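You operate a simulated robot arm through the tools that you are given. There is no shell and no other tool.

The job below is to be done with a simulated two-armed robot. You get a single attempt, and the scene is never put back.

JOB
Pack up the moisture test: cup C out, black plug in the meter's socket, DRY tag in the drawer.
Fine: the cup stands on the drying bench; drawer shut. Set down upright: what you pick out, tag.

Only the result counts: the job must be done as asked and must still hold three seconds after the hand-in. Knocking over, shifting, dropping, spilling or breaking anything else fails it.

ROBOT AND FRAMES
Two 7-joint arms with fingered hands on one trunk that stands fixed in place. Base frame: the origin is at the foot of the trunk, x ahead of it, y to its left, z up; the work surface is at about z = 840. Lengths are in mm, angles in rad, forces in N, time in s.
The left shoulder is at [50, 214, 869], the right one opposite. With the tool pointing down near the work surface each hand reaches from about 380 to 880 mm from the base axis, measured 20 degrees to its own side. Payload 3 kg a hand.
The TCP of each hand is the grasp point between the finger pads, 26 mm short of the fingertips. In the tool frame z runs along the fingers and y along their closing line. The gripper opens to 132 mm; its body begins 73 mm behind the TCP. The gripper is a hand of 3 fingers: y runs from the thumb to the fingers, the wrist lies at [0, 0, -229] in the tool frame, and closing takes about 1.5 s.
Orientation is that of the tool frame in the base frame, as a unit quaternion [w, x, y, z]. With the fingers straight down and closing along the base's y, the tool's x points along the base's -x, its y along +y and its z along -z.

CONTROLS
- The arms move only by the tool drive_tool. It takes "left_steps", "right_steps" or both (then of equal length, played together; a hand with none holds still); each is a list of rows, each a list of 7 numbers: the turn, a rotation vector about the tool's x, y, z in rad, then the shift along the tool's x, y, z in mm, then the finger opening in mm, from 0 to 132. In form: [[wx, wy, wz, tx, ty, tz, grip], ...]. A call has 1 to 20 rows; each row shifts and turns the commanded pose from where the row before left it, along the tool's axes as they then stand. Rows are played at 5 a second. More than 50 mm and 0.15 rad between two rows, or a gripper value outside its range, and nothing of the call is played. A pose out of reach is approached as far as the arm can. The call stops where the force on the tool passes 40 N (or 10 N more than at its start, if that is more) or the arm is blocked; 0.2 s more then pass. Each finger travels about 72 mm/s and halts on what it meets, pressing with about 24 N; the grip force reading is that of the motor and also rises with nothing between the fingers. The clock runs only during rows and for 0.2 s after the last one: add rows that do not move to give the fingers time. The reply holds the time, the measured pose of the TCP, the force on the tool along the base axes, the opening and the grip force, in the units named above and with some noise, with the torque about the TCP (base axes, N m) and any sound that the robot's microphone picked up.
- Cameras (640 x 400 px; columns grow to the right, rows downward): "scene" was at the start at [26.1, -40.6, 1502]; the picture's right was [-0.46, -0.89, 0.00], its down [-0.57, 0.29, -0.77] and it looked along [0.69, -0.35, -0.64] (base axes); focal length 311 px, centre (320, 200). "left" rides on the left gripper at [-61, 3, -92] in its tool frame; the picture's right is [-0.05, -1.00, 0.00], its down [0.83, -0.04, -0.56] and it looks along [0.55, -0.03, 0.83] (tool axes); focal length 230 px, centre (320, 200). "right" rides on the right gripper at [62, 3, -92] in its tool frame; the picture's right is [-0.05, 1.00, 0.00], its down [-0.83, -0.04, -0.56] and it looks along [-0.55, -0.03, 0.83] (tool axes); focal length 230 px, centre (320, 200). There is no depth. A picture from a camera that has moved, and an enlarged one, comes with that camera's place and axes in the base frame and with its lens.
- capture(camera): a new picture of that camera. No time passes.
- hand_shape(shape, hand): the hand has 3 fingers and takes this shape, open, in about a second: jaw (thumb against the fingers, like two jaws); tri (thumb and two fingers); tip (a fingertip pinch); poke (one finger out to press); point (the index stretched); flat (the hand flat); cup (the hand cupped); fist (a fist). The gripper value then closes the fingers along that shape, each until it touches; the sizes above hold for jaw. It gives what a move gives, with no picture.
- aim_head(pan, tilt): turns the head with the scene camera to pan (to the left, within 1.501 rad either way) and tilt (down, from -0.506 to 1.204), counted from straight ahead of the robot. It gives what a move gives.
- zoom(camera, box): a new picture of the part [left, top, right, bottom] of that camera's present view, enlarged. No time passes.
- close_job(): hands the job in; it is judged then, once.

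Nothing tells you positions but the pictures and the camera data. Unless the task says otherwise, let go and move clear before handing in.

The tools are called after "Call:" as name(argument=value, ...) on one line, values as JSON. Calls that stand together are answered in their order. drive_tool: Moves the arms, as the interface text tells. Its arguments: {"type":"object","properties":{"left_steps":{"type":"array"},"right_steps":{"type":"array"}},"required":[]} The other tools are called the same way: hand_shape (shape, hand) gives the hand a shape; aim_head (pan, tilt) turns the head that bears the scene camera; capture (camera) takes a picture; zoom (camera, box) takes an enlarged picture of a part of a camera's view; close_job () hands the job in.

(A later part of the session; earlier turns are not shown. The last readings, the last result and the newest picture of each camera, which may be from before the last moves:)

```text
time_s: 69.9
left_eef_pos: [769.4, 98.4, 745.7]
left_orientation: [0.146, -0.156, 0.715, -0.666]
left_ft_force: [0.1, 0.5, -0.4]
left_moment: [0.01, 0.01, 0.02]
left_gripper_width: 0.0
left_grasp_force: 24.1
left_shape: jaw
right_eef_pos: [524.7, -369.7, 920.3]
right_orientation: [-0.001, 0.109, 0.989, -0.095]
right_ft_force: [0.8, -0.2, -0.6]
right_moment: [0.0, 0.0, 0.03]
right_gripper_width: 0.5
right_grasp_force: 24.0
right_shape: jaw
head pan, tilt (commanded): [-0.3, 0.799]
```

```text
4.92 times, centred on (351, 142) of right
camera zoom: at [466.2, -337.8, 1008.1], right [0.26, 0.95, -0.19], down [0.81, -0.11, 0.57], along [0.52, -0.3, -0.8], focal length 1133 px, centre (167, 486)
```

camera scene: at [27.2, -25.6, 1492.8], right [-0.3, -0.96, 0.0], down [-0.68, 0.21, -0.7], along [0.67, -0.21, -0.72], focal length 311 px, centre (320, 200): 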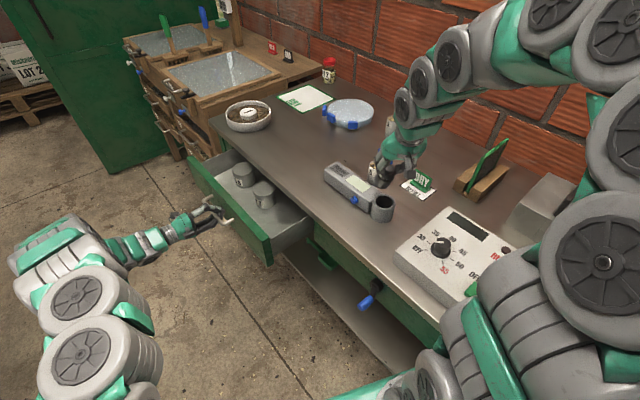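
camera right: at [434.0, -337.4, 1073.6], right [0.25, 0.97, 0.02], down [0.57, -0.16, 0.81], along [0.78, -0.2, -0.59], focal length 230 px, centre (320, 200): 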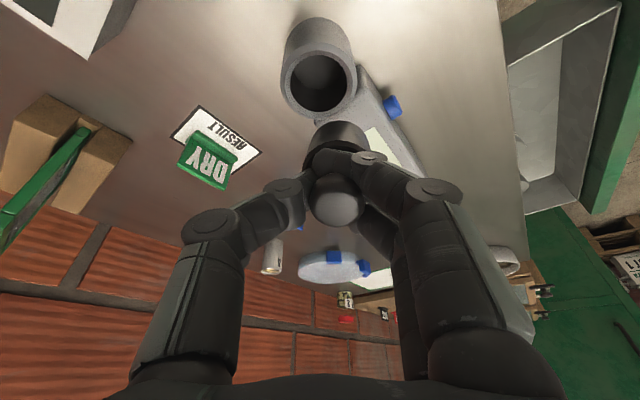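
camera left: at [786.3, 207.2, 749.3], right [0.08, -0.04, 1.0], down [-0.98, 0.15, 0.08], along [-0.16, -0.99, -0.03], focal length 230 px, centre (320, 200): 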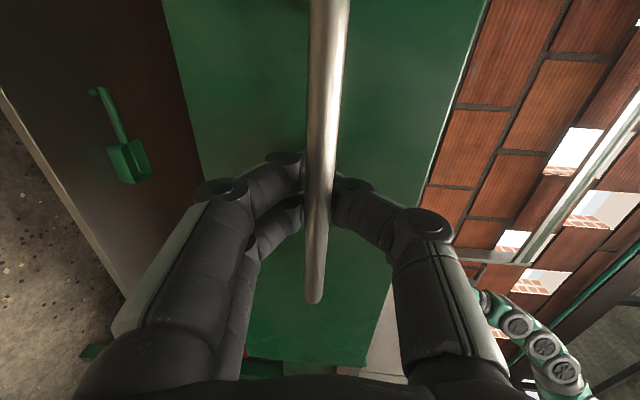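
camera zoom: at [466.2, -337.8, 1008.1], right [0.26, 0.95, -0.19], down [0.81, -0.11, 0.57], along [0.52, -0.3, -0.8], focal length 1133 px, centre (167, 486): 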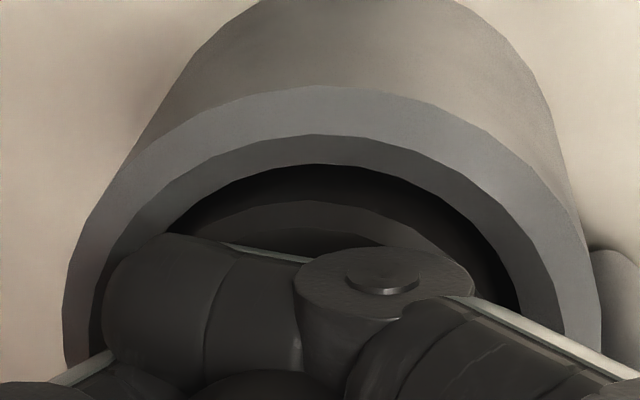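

Call:
drive_tool(right_steps=[[0, 0, 0, 0.02, 0.19, 0.98, 0], [0, 0, 0, 0.02, 0.19, 0.98, 0], [0, 0, 0, 0, 0, 0, 0]])

Call:
zoom(camera="scene", box=[366, 176, 414, 212])

```text
time_s: 70.7
left_eef_pos: [769.1, 99.1, 745.7]
left_orientation: [0.146, -0.157, 0.715, -0.666]
left_ft_force: [-0.4, 0.1, 0.0]
left_moment: [-0.01, -0.03, 0.02]
left_gripper_width: 0.0
left_grasp_force: 23.6
left_shape: jaw
right_eef_pos: [524.2, -371.1, 918.8]
right_orientation: [-0.001, 0.108, 0.989, -0.096]
right_ft_force: [-0.3, 0.3, -0.7]
right_moment: [0.01, 0.0, 0.01]
right_gripper_width: 0.5
right_grasp_force: 23.8
right_shape: jaw
head pan, tilt (commanded): [-0.3, 0.799]
```

```text
11.11 times, centred on (390, 194) of scene
camera zoom: at [27.2, -25.6, 1492.8], right [-0.3, -0.96, 0.0], down [-0.68, 0.21, -0.7], along [0.67, -0.21, -0.72], focal length 3454 px, centre (-458, 267)
```

zoom: 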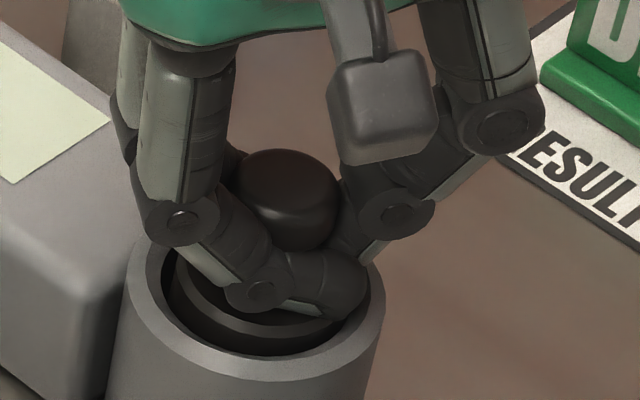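

Call:
drive_tool(right_steps=[[0, 0, 0, 0.02, 0.19, 0.98, 0], [0, 0, 0, 0.02, 0.19, 0.98, 0], [0, 0, 0, 0, 0, 0, 0]])

Call:
zoom(camera="scene", box=[366, 176, 414, 212])

Call:
zoom(camera="right", box=[286, 104, 416, 180])

```text
time_s: 71.5
left_eef_pos: [769.7, 98.7, 746.4]
left_orientation: [0.145, -0.156, 0.715, -0.666]
left_ft_force: [0.2, 0.1, 0.0]
left_moment: [0.01, 0.0, 0.01]
left_gripper_width: 0.0
left_grasp_force: 24.1
left_shape: jaw
right_eef_pos: [524.3, -371.6, 916.4]
right_orientation: [0.0, 0.109, 0.989, -0.096]
right_ft_force: [-0.2, -1.2, 0.5]
right_moment: [0.01, -0.03, 0.01]
right_gripper_width: 0.6
right_grasp_force: 24.2
right_shape: jaw
head pan, tilt (commanded): [-0.3, 0.799]
```

```text
11.11 times, centred on (390, 194) of scene
camera zoom: at [27.2, -25.6, 1492.8], right [-0.3, -0.96, 0.0], down [-0.68, 0.21, -0.7], along [0.67, -0.21, -0.72], focal length 3454 px, centre (-458, 267)
```

zoom: 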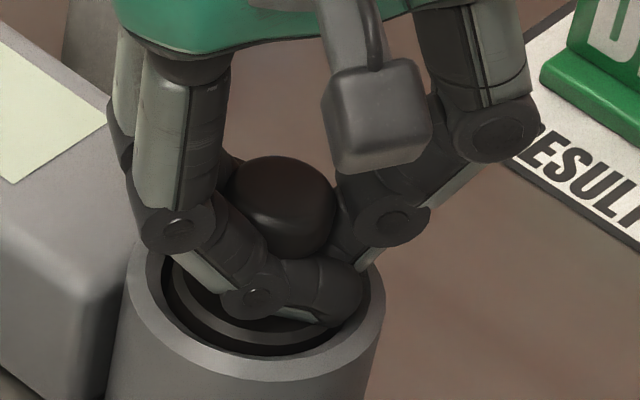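

```text
4.92 times, centred on (351, 142) of right
camera zoom: at [466.5, -337.7, 1003.6], right [0.26, 0.95, -0.19], down [0.81, -0.11, 0.57], along [0.52, -0.3, -0.8], focal length 1133 px, centre (167, 486)
```

zoom: 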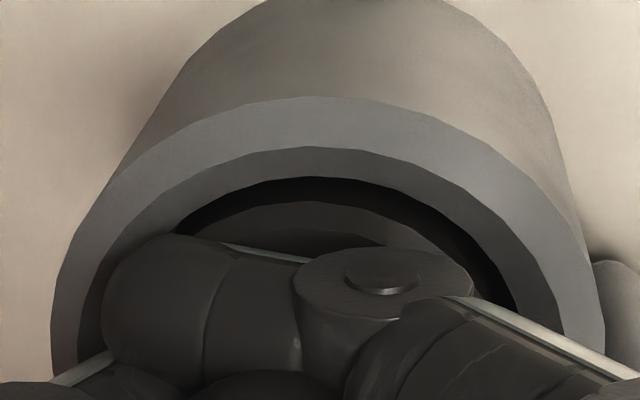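

Call:
drive_tool(right_steps=[[0, 0, 0, 0.02, 0.19, 0.98, 0], [0, 0, 0, 0, 0, 0, 0]])

Call:
zoom(camera="scene", box=[372, 186, 408, 212])

```text
time_s: 72.1
left_eef_pos: [769.2, 97.6, 745.5]
left_orientation: [0.146, -0.157, 0.715, -0.666]
left_ft_force: [0.7, -0.1, 0.6]
left_moment: [0.01, 0.0, 0.0]
left_gripper_width: 0.0
left_grasp_force: 24.0
left_shape: jaw
right_eef_pos: [526.2, -371.3, 915.6]
right_orientation: [0.0, 0.108, 0.989, -0.097]
right_ft_force: [-1.7, -1.9, 9.6]
right_moment: [0.0, 0.08, -0.01]
right_gripper_width: 0.2
right_grasp_force: 23.8
right_shape: jaw
head pan, tilt (commanded): [-0.3, 0.799]
```

```text
15.38 times, centred on (390, 199) of scene
camera zoom: at [27.1, -25.5, 1492.8], right [-0.3, -0.96, 0.0], down [-0.68, 0.21, -0.7], along [0.67, -0.21, -0.72], focal length 4783 px, centre (-757, 215)
```

zoom: 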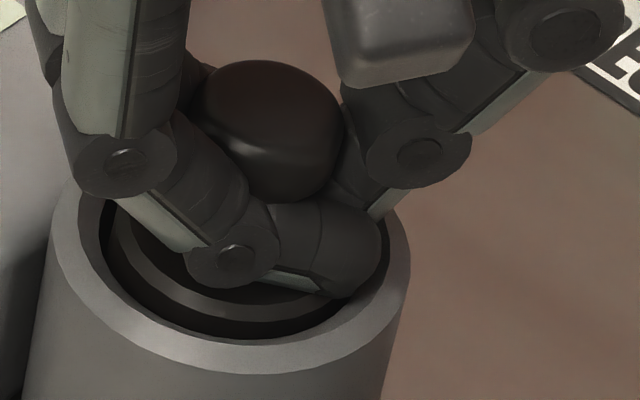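

The plug has bottomed on the socket floor (9.6 N straight up, centred). So the opening fingers don't push the socket rim, I'll lift 5 mm while held, then open so the plug settles back down inside the socket.

Call:
drive_tool(right_steps=[[0, 0, 0, -0.03, -0.28, -1.47, 0], [0, 0, 0, -0.03, -0.28, -1.47, 0], [0, 0, 0, -0.04, -0.38, -1.96, 0], [0, 0, 0, 0, 0, 0, 0]])

Call:
zoom(camera="scene", box=[372, 186, 408, 212])

Call:
zoom(camera="right", box=[240, 90, 440, 230])

```text
time_s: 73.1
left_eef_pos: [768.6, 98.3, 745.3]
left_orientation: [0.146, -0.157, 0.715, -0.666]
left_ft_force: [0.3, 1.1, 0.5]
left_moment: [0.02, 0.05, -0.01]
left_gripper_width: 0.0
left_grasp_force: 24.2
left_shape: jaw
right_eef_pos: [525.9, -370.6, 920.1]
right_orientation: [-0.001, 0.109, 0.989, -0.096]
right_ft_force: [-0.2, -0.4, 0.0]
right_moment: [-0.03, 0.0, -0.02]
right_gripper_width: 0.3
right_grasp_force: 24.2
right_shape: jaw
head pan, tilt (commanded): [-0.3, 0.799]
```

```text
15.38 times, centred on (390, 199) of scene
camera zoom: at [27.2, -25.6, 1492.8], right [-0.3, -0.96, 0.0], down [-0.68, 0.21, -0.7], along [0.67, -0.21, -0.72], focal length 4783 px, centre (-757, 215)
```

zoom: 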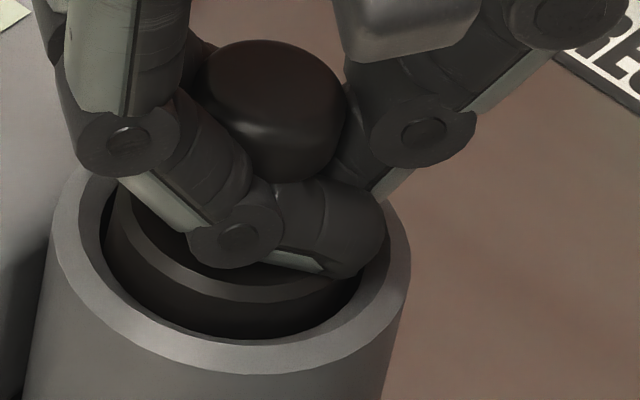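

```text
2.86 times, centred on (340, 160) of right
camera zoom: at [466.8, -337.6, 1008.4], right [0.26, 0.95, -0.19], down [0.81, -0.11, 0.57], along [0.52, -0.3, -0.8], focal length 657 px, centre (263, 314)
```

zoom: 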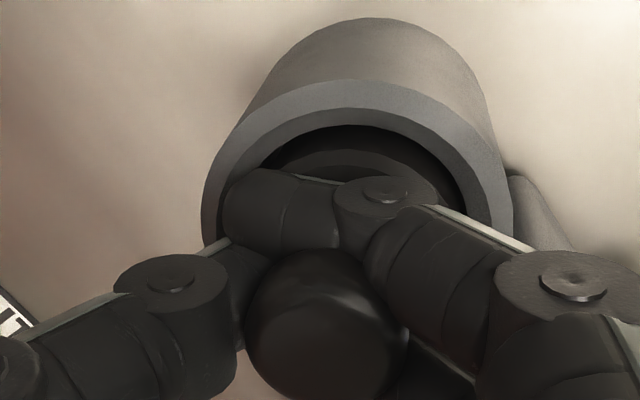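

Call:
drive_tool(right_steps=[[0, 0, 0, 0, 0, 0, 8], [0, 0, 0, 0, 0, 0, 16], [0, 0, 0, 0, 0, 0, 24], [0, 0, 0, 0, 0, 0, 32], [0, 0, 0, 0, 0, 0, 32]])

Call:
zoom(camera="scene", box=[366, 176, 414, 212])

Call:
zoom(camera="right", box=[240, 90, 440, 230])

```text
time_s: 74.3
left_eef_pos: [769.2, 98.3, 745.6]
left_orientation: [0.146, -0.157, 0.715, -0.665]
left_ft_force: [-0.3, -0.8, 0.0]
left_moment: [0.02, 0.02, -0.02]
left_gripper_width: 0.1
left_grasp_force: 24.1
left_shape: jaw
right_eef_pos: [524.7, -371.1, 920.7]
right_orientation: [-0.001, 0.107, 0.99, -0.096]
right_ft_force: [-2.4, -4.6, 8.4]
right_moment: [-0.04, 0.07, 0.02]
right_gripper_width: 28.8
right_grasp_force: 0.1
right_shape: jaw
head pan, tilt (commanded): [-0.3, 0.799]
```

```text
11.11 times, centred on (390, 194) of scene
camera zoom: at [27.0, -25.6, 1492.8], right [-0.3, -0.96, 0.0], down [-0.68, 0.21, -0.7], along [0.67, -0.21, -0.72], focal length 3454 px, centre (-458, 267)
```

zoom: 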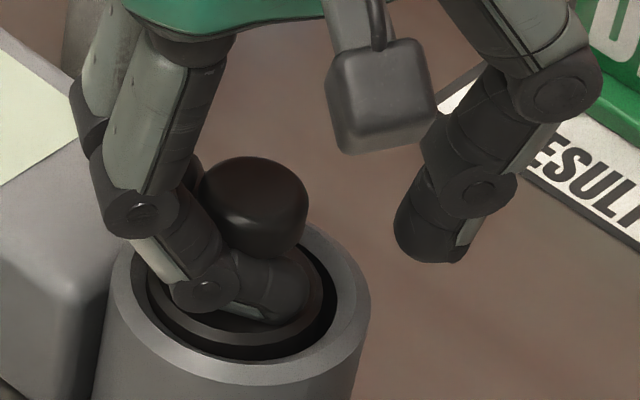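

```text
2.86 times, centred on (340, 160) of right
camera zoom: at [466.8, -337.9, 1008.6], right [0.26, 0.95, -0.19], down [0.81, -0.11, 0.57], along [0.52, -0.3, -0.8], focal length 657 px, centre (263, 314)
```

zoom: 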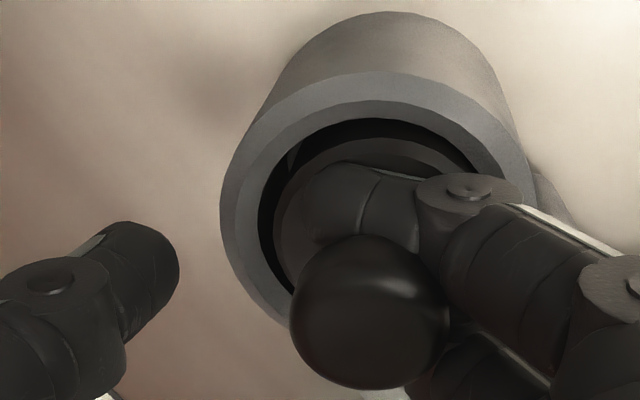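

The opening fingers pressed against the inside of the socket and nudged the meter ~4 mm. I'll close again (which should draw the plug and socket back to where they were), then lift higher before releasing.

Call:
drive_tool(right_steps=[[0, 0, 0, 0, 0, 0, 24], [0, 0, 0, 0, 0, 0, 16], [0, 0, 0, 0, 0, 0, 8], [0, 0, 0, 0, 0, 0, 0], [0, 0, 0, 0, 0, 0, 0], [0, 0, 0, 0, 0, 0, 0]])

Call:
zoom(camera="scene", box=[366, 176, 414, 212])

Call:
zoom(camera="right", box=[240, 90, 440, 230])

Call:
zoom(camera="scene", box=[310, 150, 430, 225])

```text
time_s: 75.7
left_eef_pos: [769.3, 98.8, 744.9]
left_orientation: [0.145, -0.157, 0.715, -0.666]
left_ft_force: [-0.1, 0.1, -0.3]
left_moment: [-0.01, 0.01, 0.0]
left_gripper_width: 0.0
left_grasp_force: 24.0
left_shape: jaw
right_eef_pos: [525.2, -371.1, 921.4]
right_orientation: [-0.001, 0.109, 0.989, -0.096]
right_ft_force: [-0.3, -0.4, -0.2]
right_moment: [-0.04, -0.02, 0.02]
right_gripper_width: 0.0
right_grasp_force: 23.7
right_shape: jaw
head pan, tilt (commanded): [-0.3, 0.799]
```

```text
11.11 times, centred on (390, 194) of scene
camera zoom: at [27.2, -25.6, 1492.8], right [-0.3, -0.96, 0.0], down [-0.68, 0.21, -0.7], along [0.67, -0.21, -0.72], focal length 3454 px, centre (-458, 267)
```

zoom: 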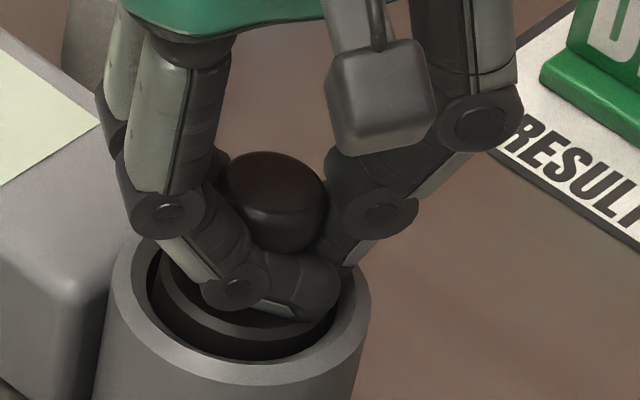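

```text
2.86 times, centred on (340, 160) of right
camera zoom: at [466.8, -337.7, 1008.4], right [0.26, 0.95, -0.19], down [0.81, -0.11, 0.57], along [0.52, -0.3, -0.8], focal length 657 px, centre (263, 314)
```

zoom: 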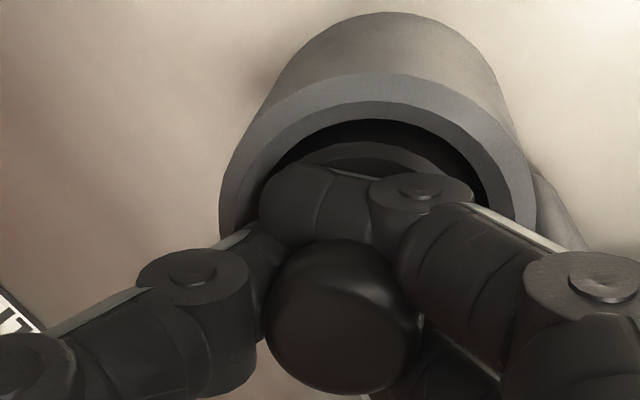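

```text
5.33 times, centred on (370, 188) of scene
camera zoom: at [27.2, -25.6, 1492.8], right [-0.3, -0.96, 0.0], down [-0.68, 0.21, -0.7], along [0.67, -0.21, -0.72], focal length 1658 px, centre (53, 267)
```

zoom: 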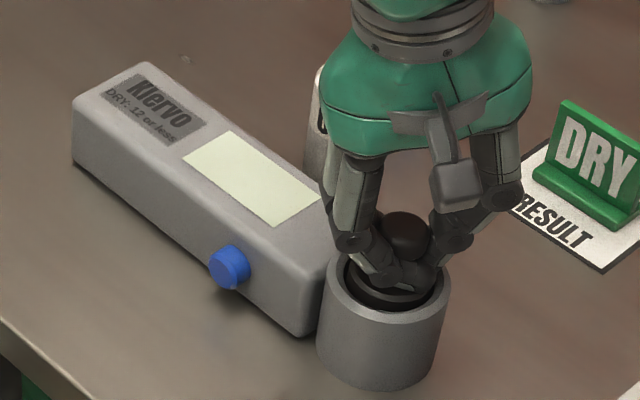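

The meter's socket end pivoted about 3.5 mm toward +y. With the plug still gripped inside the socket I can draw it back; moving in small steps toward its original position and checking the image.

Call:
drive_tool(right_steps=[[0, 0, 0, 0.09, -0.98, 0.19, 0], [0, 0, 0, 0.09, -0.98, 0.19, 0], [0, 0, 0, 0.09, -0.98, 0.19, 0], [0, 0, 0, 0, 0, 0, 0]])

Call:
zoom(camera="scene", box=[366, 176, 414, 212])

```text
time_s: 76.7
left_eef_pos: [769.5, 97.9, 745.9]
left_orientation: [0.145, -0.156, 0.715, -0.666]
left_ft_force: [0.5, 0.4, -1.1]
left_moment: [0.02, 0.01, 0.01]
left_gripper_width: 0.0
left_grasp_force: 23.5
left_shape: jaw
right_eef_pos: [523.8, -374.8, 920.0]
right_orientation: [-0.001, 0.109, 0.989, -0.096]
right_ft_force: [-0.3, 1.8, 0.2]
right_moment: [0.02, -0.01, 0.01]
right_gripper_width: 0.0
right_grasp_force: 24.5
right_shape: jaw
head pan, tilt (commanded): [-0.3, 0.799]
```

```text
11.11 times, centred on (390, 194) of scene
camera zoom: at [27.2, -25.5, 1492.8], right [-0.3, -0.96, 0.0], down [-0.68, 0.21, -0.7], along [0.67, -0.21, -0.72], focal length 3454 px, centre (-458, 267)
```

zoom: 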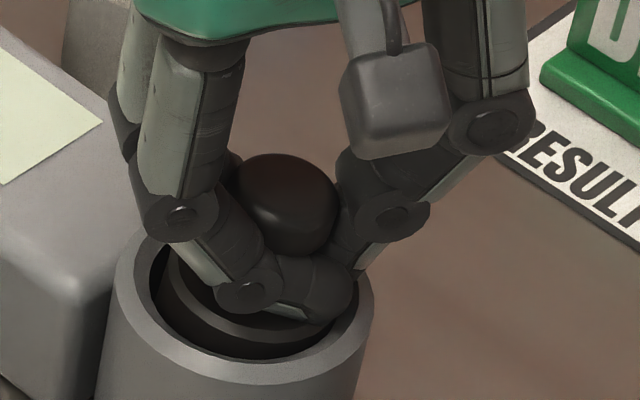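

Call:
drive_tool(right_steps=[[0, 0, 0, 0.09, -0.98, 0.19, 0], [0, 0, 0, 0.09, -0.98, 0.19, 0], [0, 0, 0, 0, 0, 0, 0]])

Call:
zoom(camera="scene", box=[366, 176, 414, 212])

Call:
zoom(camera="scene", box=[310, 150, 430, 225])

```text
time_s: 77.5
left_eef_pos: [769.8, 97.7, 745.8]
left_orientation: [0.145, -0.156, 0.715, -0.666]
left_ft_force: [-0.6, 0.0, -0.4]
left_moment: [0.0, -0.01, 0.0]
left_gripper_width: 0.0
left_grasp_force: 24.2
left_shape: jaw
right_eef_pos: [523.4, -376.6, 920.1]
right_orientation: [-0.001, 0.109, 0.989, -0.097]
right_ft_force: [1.6, 2.1, 0.1]
right_moment: [-0.01, 0.01, -0.02]
right_gripper_width: 0.1
right_grasp_force: 24.0
right_shape: jaw
head pan, tilt (commanded): [-0.3, 0.799]
```

```text
11.11 times, centred on (390, 194) of scene
camera zoom: at [27.2, -25.5, 1492.8], right [-0.3, -0.96, 0.0], down [-0.68, 0.21, -0.7], along [0.67, -0.21, -0.72], focal length 3454 px, centre (-458, 267)
```

zoom: 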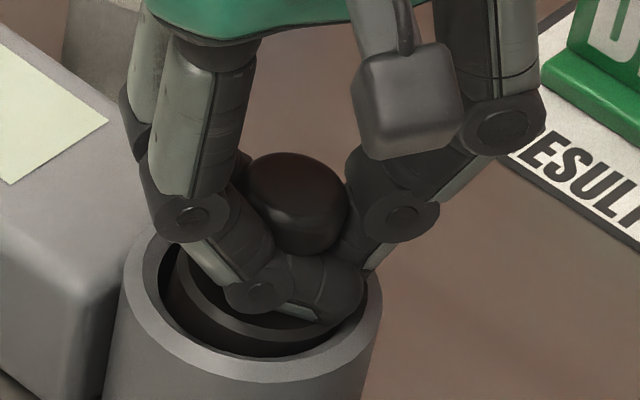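

```text
5.33 times, centred on (370, 188) of scene
camera zoom: at [27.2, -25.5, 1492.8], right [-0.3, -0.96, 0.0], down [-0.68, 0.21, -0.7], along [0.67, -0.21, -0.72], focal length 1658 px, centre (53, 267)
```

zoom: 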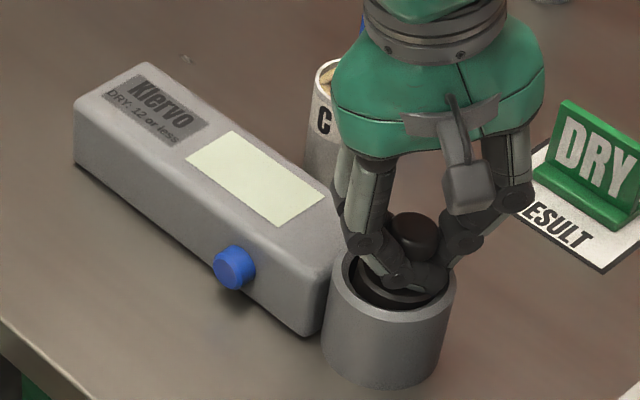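

Call:
drive_tool(right_steps=[[0, 0, 0, 0.07, -0.78, 0.15, 0], [0, 0, 0, 0, 0, 0, 0]])

Call:
zoom(camera="scene", box=[366, 176, 414, 212])

Call:
zoom(camera="scene", box=[310, 150, 430, 225])

```text
time_s: 78.1
left_eef_pos: [769.2, 98.4, 746.3]
left_orientation: [0.146, -0.157, 0.715, -0.665]
left_ft_force: [1.1, -1.1, 0.5]
left_moment: [-0.04, 0.01, -0.01]
left_gripper_width: 0.0
left_grasp_force: 24.4
left_shape: jaw
right_eef_pos: [523.1, -377.8, 920.7]
right_orientation: [-0.001, 0.109, 0.989, -0.096]
right_ft_force: [1.6, 1.0, 0.5]
right_moment: [-0.02, 0.01, -0.03]
right_gripper_width: 0.0
right_grasp_force: 24.2
right_shape: jaw
head pan, tilt (commanded): [-0.3, 0.799]
```

```text
11.11 times, centred on (390, 194) of scene
camera zoom: at [27.2, -25.5, 1492.8], right [-0.3, -0.96, 0.0], down [-0.68, 0.21, -0.7], along [0.67, -0.21, -0.72], focal length 3454 px, centre (-458, 267)
```

zoom: 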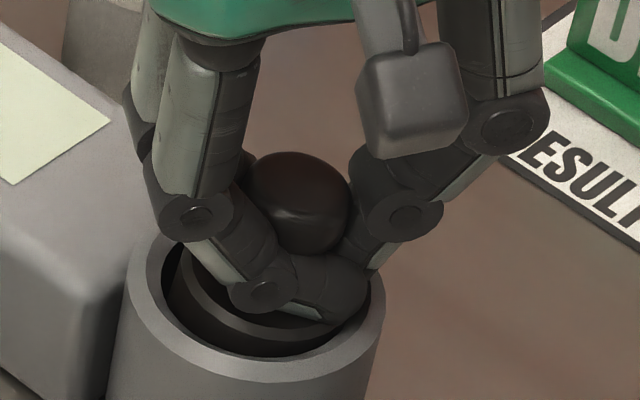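

```text
5.33 times, centred on (370, 188) of scene
camera zoom: at [27.2, -25.5, 1492.8], right [-0.3, -0.96, 0.0], down [-0.68, 0.21, -0.7], along [0.67, -0.21, -0.72], focal length 1658 px, centre (53, 267)
```

zoom: 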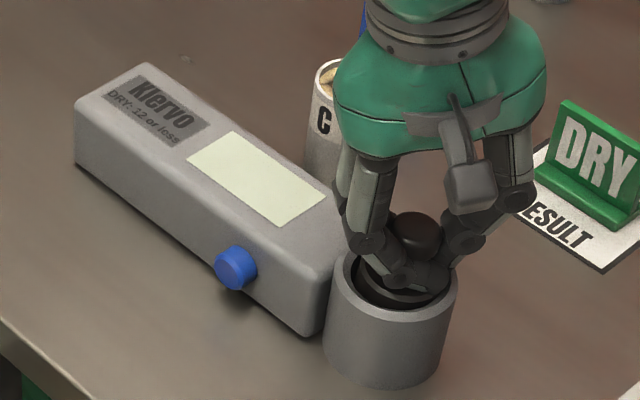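

The meter is back within ~0.5 mm of its original spot. Now I'll lift the plug another 7 mm (still well inside the hole) so the fingers are clear above the rim, then open.

Call:
drive_tool(right_steps=[[0, 0, 0, -0.04, 0.08, -1.96, 0], [0, 0, 0, -0.04, -0.38, -1.96, 0], [0, 0, 0, -0.04, -0.38, -1.96, 0], [0, 0, 0, -0.04, -0.38, -1.96, 0], [0, 0, 0, 0, 0, 0, 0]])

Call:
zoom(camera="scene", box=[366, 176, 414, 212])

Call:
zoom(camera="right", box=[240, 90, 440, 230])

```text
time_s: 79.3
left_eef_pos: [768.5, 98.2, 746.2]
left_orientation: [0.146, -0.157, 0.715, -0.666]
left_ft_force: [0.2, -0.2, -0.4]
left_moment: [-0.01, 0.03, 0.01]
left_gripper_width: 0.0
left_grasp_force: 24.2
left_shape: jaw
right_eef_pos: [523.1, -376.2, 928.3]
right_orientation: [-0.001, 0.108, 0.989, -0.096]
right_ft_force: [0.5, -0.4, -0.6]
right_moment: [-0.04, 0.03, 0.01]
right_gripper_width: 0.0
right_grasp_force: 24.2
right_shape: jaw
head pan, tilt (commanded): [-0.3, 0.799]
```

```text
11.11 times, centred on (390, 194) of scene
camera zoom: at [27.2, -25.6, 1492.8], right [-0.3, -0.96, 0.0], down [-0.68, 0.21, -0.7], along [0.67, -0.21, -0.72], focal length 3454 px, centre (-458, 267)
```

zoom: 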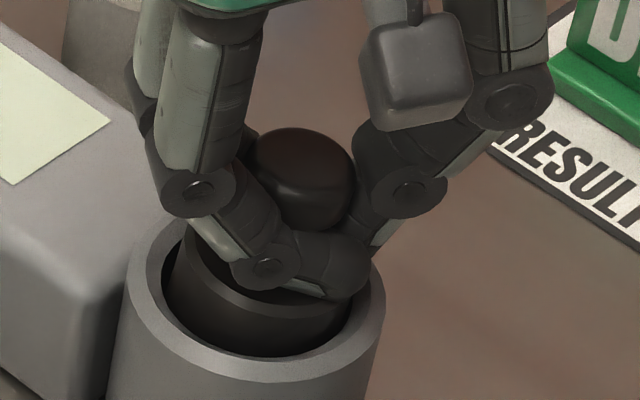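

```text
2.86 times, centred on (340, 160) of right
camera zoom: at [464.8, -343.1, 1015.7], right [0.26, 0.95, -0.19], down [0.81, -0.11, 0.57], along [0.52, -0.3, -0.8], focal length 657 px, centre (263, 314)
```

zoom: 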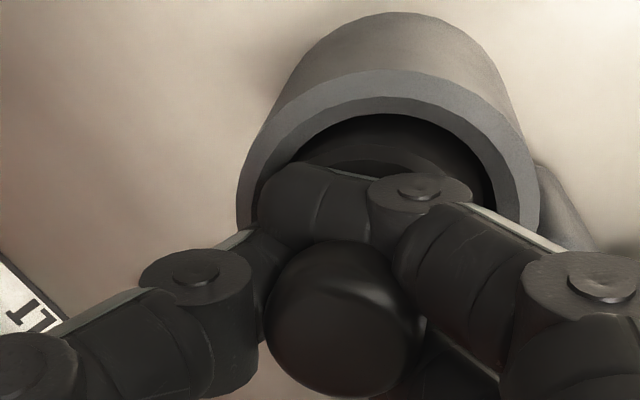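

Call:
drive_tool(right_steps=[[0, 0, 0, 0, 0, 0, 6], [0, 0, 0, 0, 0, 0, 12], [0, 0, 0, 0, 0, 0, 18], [0, 0, 0, 0, 0, 0, 18]])

Call:
zoom(camera="scene", box=[366, 176, 414, 212])

Call:
zoom(camera="right", box=[240, 90, 440, 230])

```text
time_s: 80.3
left_eef_pos: [769.8, 98.7, 745.7]
left_orientation: [0.146, -0.157, 0.715, -0.666]
left_ft_force: [1.0, -0.4, -0.2]
left_moment: [-0.01, -0.02, 0.0]
left_gripper_width: 0.1
left_grasp_force: 24.1
left_shape: jaw
right_eef_pos: [522.3, -377.0, 928.4]
right_orientation: [-0.001, 0.109, 0.989, -0.097]
right_ft_force: [-0.8, -1.1, 0.9]
right_moment: [-0.09, 0.02, 0.0]
right_gripper_width: 17.1
right_grasp_force: 0.0
right_shape: jaw
head pan, tilt (commanded): [-0.3, 0.799]
```

```text
11.11 times, centred on (390, 194) of scene
camera zoom: at [27.2, -25.6, 1492.8], right [-0.3, -0.96, 0.0], down [-0.68, 0.21, -0.7], along [0.67, -0.21, -0.72], focal length 3454 px, centre (-458, 267)
```

zoom: 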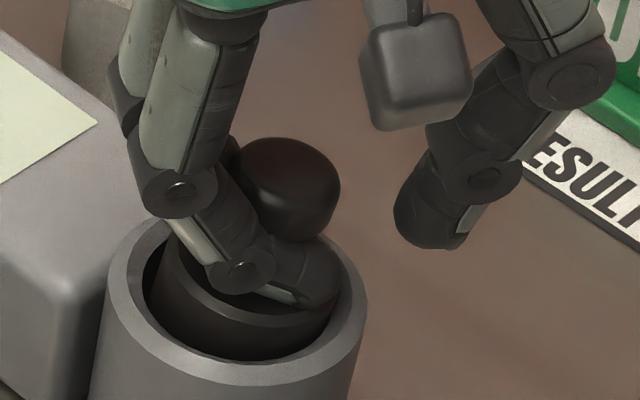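

```text
2.86 times, centred on (340, 160) of right
camera zoom: at [464.8, -343.1, 1015.6], right [0.26, 0.95, -0.19], down [0.81, -0.11, 0.57], along [0.52, -0.3, -0.8], focal length 657 px, centre (263, 314)
```

zoom: 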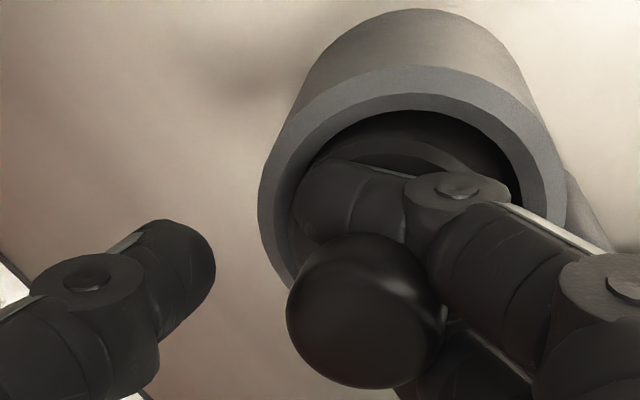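

The fingers straddle the plug's neck and drag it (and the light meter) as they open. Better plan: re-close, draw the meter back, take the plug out, set it on the bench, and re-grasp it by its body like I did with the cup. Closing first.

Call:
drive_tool(right_steps=[[0, 0, 0, 0, 0, 0, 12], [0, 0, 0, 0, 0, 0, 6], [0, 0, 0, 0, 0, 0, 0], [0, 0, 0, 0, 0, 0, 0], [0, 0, 0, 0, 0, 0, 0]])

Call:
zoom(camera="scene", box=[366, 176, 414, 212])

```text
time_s: 81.5
left_eef_pos: [769.4, 98.2, 745.4]
left_orientation: [0.146, -0.157, 0.715, -0.666]
left_ft_force: [-0.3, 0.5, -0.3]
left_moment: [-0.01, 0.01, 0.01]
left_gripper_width: 0.1
left_grasp_force: 24.4
left_shape: jaw
right_eef_pos: [521.8, -376.4, 928.1]
right_orientation: [-0.002, 0.109, 0.989, -0.097]
right_ft_force: [-0.4, -0.8, 0.1]
right_moment: [-0.05, 0.0, -0.01]
right_gripper_width: 0.0
right_grasp_force: 23.7
right_shape: jaw
head pan, tilt (commanded): [-0.3, 0.799]
```

```text
11.11 times, centred on (390, 194) of scene
camera zoom: at [27.2, -25.6, 1492.8], right [-0.3, -0.96, 0.0], down [-0.68, 0.21, -0.7], along [0.67, -0.21, -0.72], focal length 3454 px, centre (-458, 267)
```

zoom: 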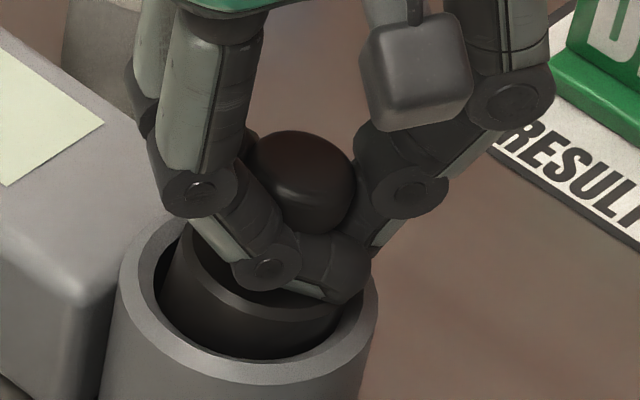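

Call:
drive_tool(right_steps=[[0, 0, 0, 0.09, -0.98, 0.19, 0], [0, 0, 0, 0.09, -0.98, 0.19, 0], [0, 0, 0, 0.09, -0.98, 0.19, 0], [0, 0, 0, 0, 0, 0, 0]])

Call:
zoom(camera="scene", box=[366, 176, 414, 212])

Call:
zoom(camera="scene", box=[310, 150, 430, 225])

```text
time_s: 82.5
left_eef_pos: [768.4, 98.3, 745.8]
left_orientation: [0.146, -0.156, 0.715, -0.666]
left_ft_force: [0.4, -0.4, -0.6]
left_moment: [0.01, -0.03, -0.03]
left_gripper_width: 0.0
left_grasp_force: 24.3
left_shape: jaw
right_eef_pos: [521.7, -378.5, 927.7]
right_orientation: [-0.001, 0.109, 0.989, -0.096]
right_ft_force: [1.2, 1.7, -0.9]
right_moment: [-0.04, 0.01, 0.0]
right_gripper_width: 0.0
right_grasp_force: 24.0
right_shape: jaw
head pan, tilt (commanded): [-0.3, 0.799]
```

```text
11.11 times, centred on (390, 194) of scene
camera zoom: at [27.2, -25.5, 1492.8], right [-0.3, -0.96, 0.0], down [-0.68, 0.21, -0.7], along [0.67, -0.21, -0.72], focal length 3454 px, centre (-458, 267)
```

zoom: 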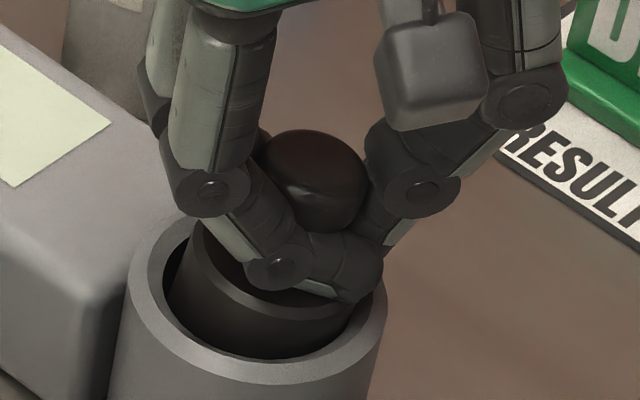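

```text
5.33 times, centred on (370, 188) of scene
camera zoom: at [27.2, -25.5, 1492.8], right [-0.3, -0.96, 0.0], down [-0.68, 0.21, -0.7], along [0.67, -0.21, -0.72], focal length 1658 px, centre (53, 267)
```

zoom: 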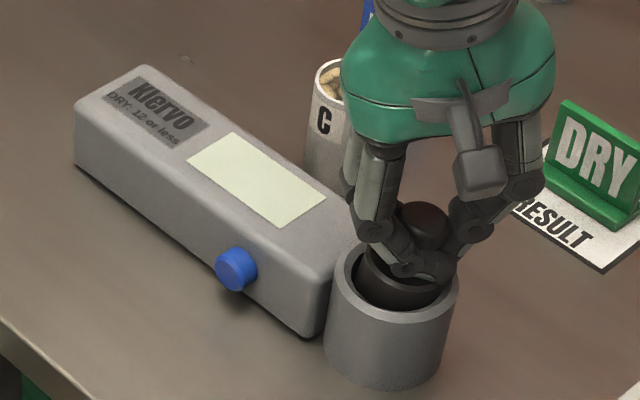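

The meter is back on its original position (<1 mm). Centering the plug in the hole and lifting it straight out.

Call:
drive_tool(right_steps=[[0, 0, 0, -0.1, 1.17, -0.22, 0], [0, 0, 0, -0.06, -0.57, -2.94, 0], [0, 0, 0, -0.06, -0.57, -2.94, 0], [0, 0, 0, -0.1, -0.95, -4.9, 0], [0, 0, 0, -0.1, -0.95, -4.9, 0], [0, 0, 0, -0.2, -1.9, -9.8, 0], [0, 0, 0, -0.2, -1.9, -9.8, 0], [0, 0, 0, -0.3, -2.85, -14.7, 0], [0, 0, 0, 0, 0, 0, 0]])

Call:
zoom(camera="scene", box=[310, 150, 430, 225])

Call:
capture(camera="right")

```text
time_s: 84.5
left_eef_pos: [769.2, 98.5, 744.9]
left_orientation: [0.146, -0.157, 0.715, -0.665]
left_ft_force: [-0.4, 0.2, 0.5]
left_moment: [0.03, -0.01, -0.01]
left_gripper_width: 0.0
left_grasp_force: 23.8
left_shape: jaw
right_eef_pos: [521.9, -378.6, 979.5]
right_orientation: [0.0, 0.108, 0.989, -0.097]
right_ft_force: [0.6, 0.8, -0.3]
right_moment: [-0.02, 0.02, 0.02]
right_gripper_width: 0.1
right_grasp_force: 23.9
right_shape: jaw
head pan, tilt (commanded): [-0.3, 0.799]
```

```text
5.33 times, centred on (370, 188) of scene
camera zoom: at [27.2, -25.6, 1492.8], right [-0.3, -0.96, 0.0], down [-0.68, 0.21, -0.7], along [0.67, -0.21, -0.72], focal length 1658 px, centre (53, 267)
```

zoom: 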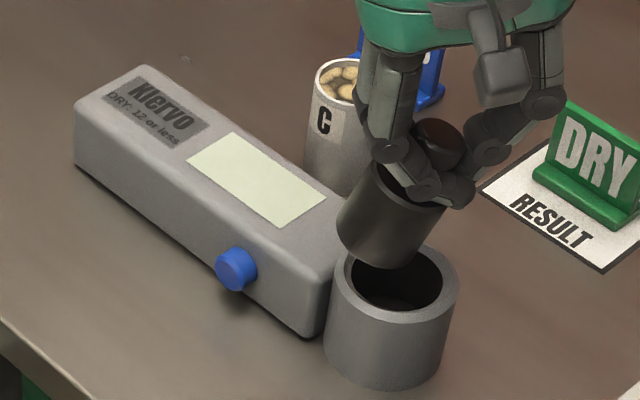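

```text
taken
camera right: at [464.2, -345.4, 1066.4], right [0.26, 0.95, -0.19], down [0.81, -0.11, 0.57], along [0.52, -0.3, -0.8], focal length 230 px, centre (320, 200)
```

right: 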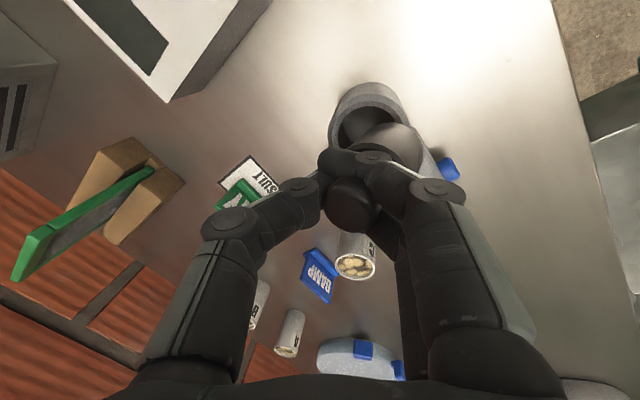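

The plug is out and the meter sits at its original place. The plug has swung in the grip, so I'll take it to the clear strip in front of the meter (≈[463,-287]), let it hang straight and set it down there for re-grasping.

Call:
drive_tool(right_steps=[[0, 0, 0, 18.2, 11.3, -2.6, 0], [0, 0, 0, 18.2, 11.3, -2.6, 0], [0, 0, 0, 18.2, 11.3, -2.6, 0], [0, 0, 0, 18.2, 11.3, -2.6, 0], [0, 0, 0, 0, 0, 0, 0], [0, 0, 0, 0, 0, 0, 4], [0, 0, 0, 0, 0, 0, 5], [0, 0, 0, 0, 0, 0, 5]])

Call:
zoom(camera="scene", box=[310, 150, 430, 250])

Call:
zoom(camera="right", box=[220, 60, 460, 240])

```text
time_s: 86.3
left_eef_pos: [769.7, 98.8, 745.1]
left_orientation: [0.146, -0.157, 0.715, -0.665]
left_ft_force: [0.9, -0.5, 0.5]
left_moment: [-0.01, 0.0, -0.02]
left_gripper_width: 0.1
left_grasp_force: 23.5
left_shape: jaw
right_eef_pos: [459.3, -317.8, 979.9]
right_orientation: [-0.002, 0.109, 0.989, -0.096]
right_ft_force: [-0.1, 0.0, 0.5]
right_moment: [0.02, 0.02, 0.0]
right_gripper_width: 5.1
right_grasp_force: 0.0
right_shape: jaw
head pan, tilt (commanded): [-0.3, 0.799]
```

```text
4.00 times, centred on (370, 200) of scene
camera zoom: at [27.2, -25.6, 1492.8], right [-0.3, -0.96, 0.0], down [-0.68, 0.21, -0.7], along [0.67, -0.21, -0.72], focal length 1244 px, centre (120, 200)
```

zoom: 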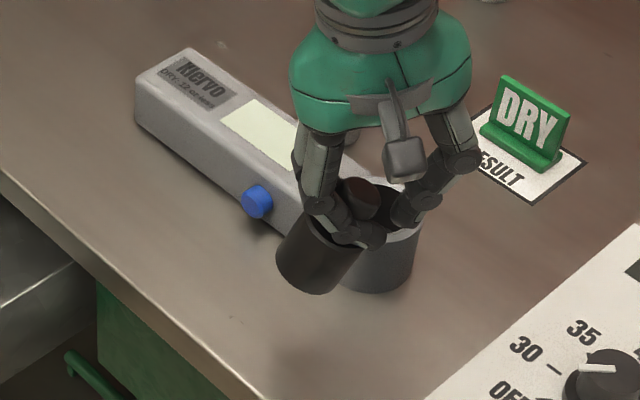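

```text
2.22 times, centred on (340, 150) of right
camera zoom: at [401.9, -284.6, 1067.2], right [0.26, 0.95, -0.19], down [0.81, -0.11, 0.57], along [0.52, -0.3, -0.8], focal length 511 px, centre (276, 311)
```

zoom: 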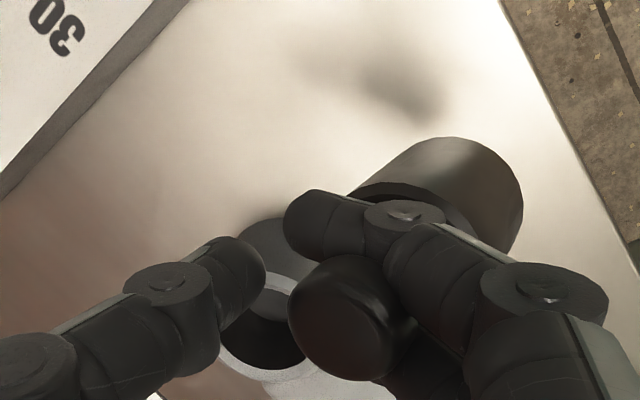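

The plug's tilt follows the fingers' slope (~27° sideways). I'll rotate the hand about its x-axis to bring the plug upright before setting it down.

Call:
drive_tool(right_steps=[[0.11, 0, 0, 0, 0, 0, 5], [0.11, 0, 0, 0, 0, 0, 5], [0.11, 0, 0, 0, 0, 0, 5], [0.11, 0, 0, 0, 0, 0, 5], [0, 0, 0, 0, 0, 0, 5], [0, 0, 0, 0, 0, 0, 5]])

Call:
zoom(camera="scene", box=[310, 150, 430, 250])

Call:
zoom(camera="right", box=[220, 60, 460, 240])

```text
time_s: 87.7
left_eef_pos: [769.4, 98.3, 746.7]
left_orientation: [0.146, -0.156, 0.715, -0.666]
left_ft_force: [0.8, 0.3, -0.1]
left_moment: [0.0, -0.03, 0.0]
left_gripper_width: 0.0
left_grasp_force: 23.9
left_shape: jaw
right_eef_pos: [460.6, -318.0, 979.7]
right_orientation: [-0.025, 0.106, 0.945, -0.309]
right_ft_force: [-0.6, 0.6, -0.2]
right_moment: [-0.02, -0.04, 0.0]
right_gripper_width: 5.0
right_grasp_force: 0.2
right_shape: jaw
head pan, tilt (commanded): [-0.3, 0.799]
```

```text
4.00 times, centred on (370, 200) of scene
camera zoom: at [27.2, -25.5, 1492.8], right [-0.3, -0.96, 0.0], down [-0.68, 0.21, -0.7], along [0.67, -0.21, -0.72], focal length 1244 px, centre (120, 200)
```

zoom: 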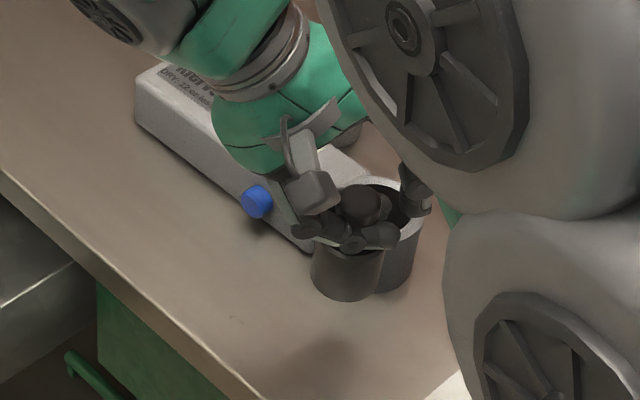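

```text
2.22 times, centred on (340, 150) of right
camera zoom: at [411.0, -248.9, 1049.9], right [0.23, 0.77, -0.59], down [0.86, 0.11, 0.49], along [0.44, -0.62, -0.64], focal length 511 px, centre (276, 311)
```

zoom: 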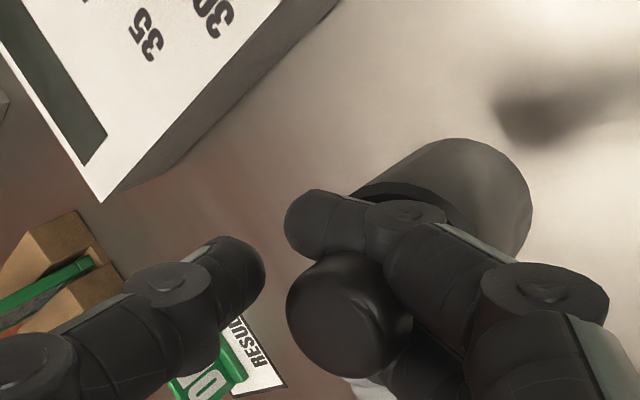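

Call:
capture(camera="scene")

Call:
capture(camera="left")

Call:
capture(camera="right")

```text
taken
camera scene: at [27.2, -25.5, 1492.8], right [-0.3, -0.96, 0.0], down [-0.68, 0.21, -0.7], along [0.67, -0.21, -0.72], focal length 311 px, centre (320, 200)
```

scene: 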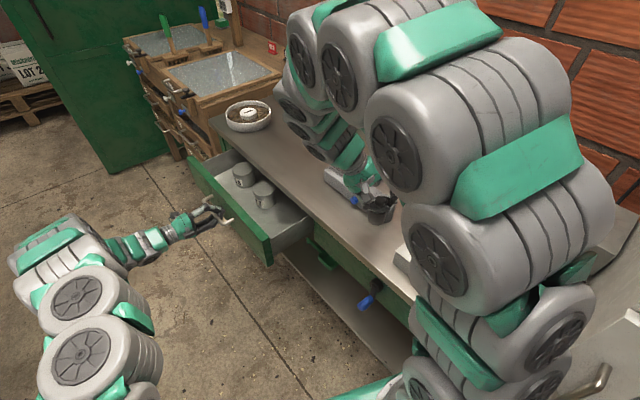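

```text
taken
camera left: at [786.3, 207.2, 749.4], right [0.08, -0.04, 1.0], down [-0.98, 0.15, 0.08], along [-0.16, -0.99, -0.03], focal length 230 px, centre (320, 200)
```

left: 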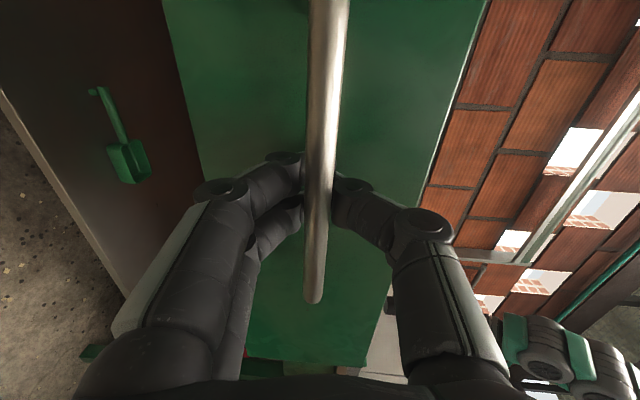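

```text
taken
camera right: at [411.0, -248.9, 1049.9], right [0.23, 0.77, -0.59], down [0.86, 0.11, 0.49], along [0.44, -0.62, -0.64], focal length 230 px, centre (320, 200)
```

right: 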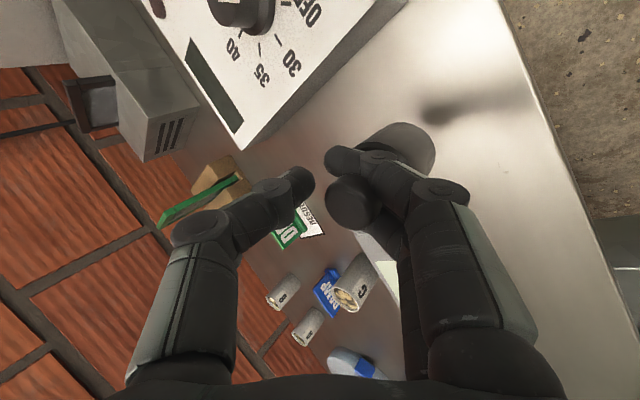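

The arm is high and clear. Lowering the plug toward the bench.

Call:
drive_tool(right_steps=[[0, 0, 0, 0.22, 7.07, 9.7, 5], [0, 0, 0, 0.22, 7.07, 9.7, 5], [0, 0, 0, 0.22, 7.07, 9.7, 5], [0, 0, 0, 0.22, 7.07, 9.7, 5], [0, 0, 0, 0.18, 5.9, 8.1, 5], [0, 0, 0, 0, 0, 0, 5]])

Call:
zoom(camera="scene", box=[320, 170, 430, 250])

Call:
zoom(camera="right", box=[240, 60, 480, 240])

```text
time_s: 89.1
left_eef_pos: [768.8, 98.2, 745.3]
left_orientation: [0.146, -0.157, 0.714, -0.666]
left_ft_force: [0.3, 0.6, 0.3]
left_moment: [0.0, 0.05, -0.01]
left_gripper_width: 0.0
left_grasp_force: 24.2
left_shape: jaw
right_eef_pos: [461.5, -317.1, 921.8]
right_orientation: [-0.024, 0.105, 0.945, -0.31]
right_ft_force: [-0.2, 0.6, -0.1]
right_moment: [-0.03, -0.01, 0.03]
right_gripper_width: 5.0
right_grasp_force: 0.0
right_shape: jaw
head pan, tilt (commanded): [-0.3, 0.799]
```

```text
5.00 times, centred on (375, 210) of scene
camera zoom: at [27.2, -25.6, 1492.8], right [-0.3, -0.96, 0.0], down [-0.68, 0.21, -0.7], along [0.67, -0.21, -0.72], focal length 1554 px, centre (45, 150)
```

zoom: 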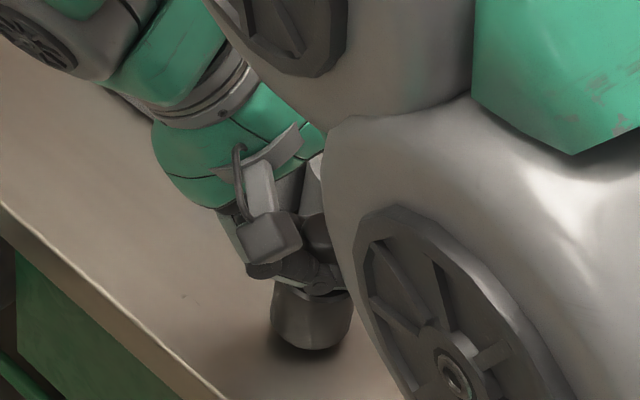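

```text
2.22 times, centred on (360, 150) of right
camera zoom: at [411.8, -248.9, 991.8], right [0.23, 0.77, -0.59], down [0.87, 0.11, 0.49], along [0.44, -0.62, -0.64], focal length 511 px, centre (231, 311)
```

zoom: 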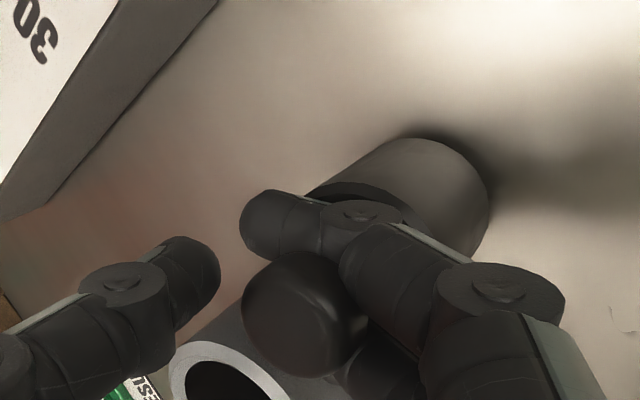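

Call:
drive_tool(right_steps=[[0, 0, 0, 0.04, 1.18, 1.62, 5], [0, 0, 0, 0.04, 1.18, 1.62, 5], [0, 0, 0, 0.04, 1.18, 1.62, 5], [0, 0, 0, 0, 0, 0, 5]])

Call:
zoom(camera="scene", box=[350, 210, 410, 250])

```text
time_s: 90.1
left_eef_pos: [769.4, 98.8, 744.6]
left_orientation: [0.146, -0.157, 0.715, -0.666]
left_ft_force: [0.3, -0.4, -0.3]
left_moment: [-0.02, 0.0, -0.03]
left_gripper_width: 0.1
left_grasp_force: 24.1
left_shape: jaw
right_eef_pos: [462.6, -316.6, 916.8]
right_orientation: [-0.025, 0.105, 0.945, -0.309]
right_ft_force: [0.4, 0.9, 0.4]
right_moment: [0.05, -0.02, 0.02]
right_gripper_width: 5.3
right_grasp_force: 0.1
right_shape: jaw
head pan, tilt (commanded): [-0.3, 0.799]
```

```text
10.00 times, centred on (380, 230) of scene
camera zoom: at [27.2, -25.6, 1492.8], right [-0.3, -0.96, 0.0], down [-0.68, 0.21, -0.7], along [0.67, -0.21, -0.72], focal length 3109 px, centre (-280, -100)
```

zoom: 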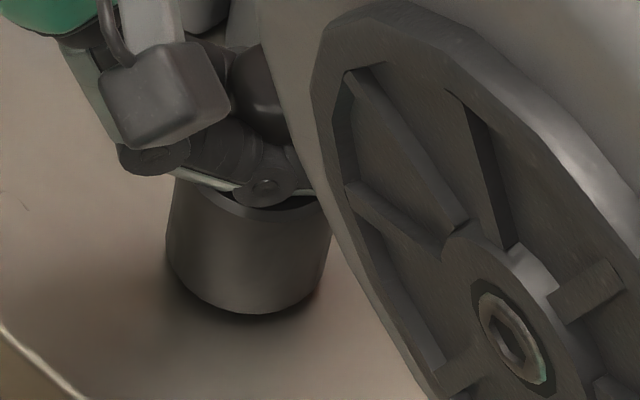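

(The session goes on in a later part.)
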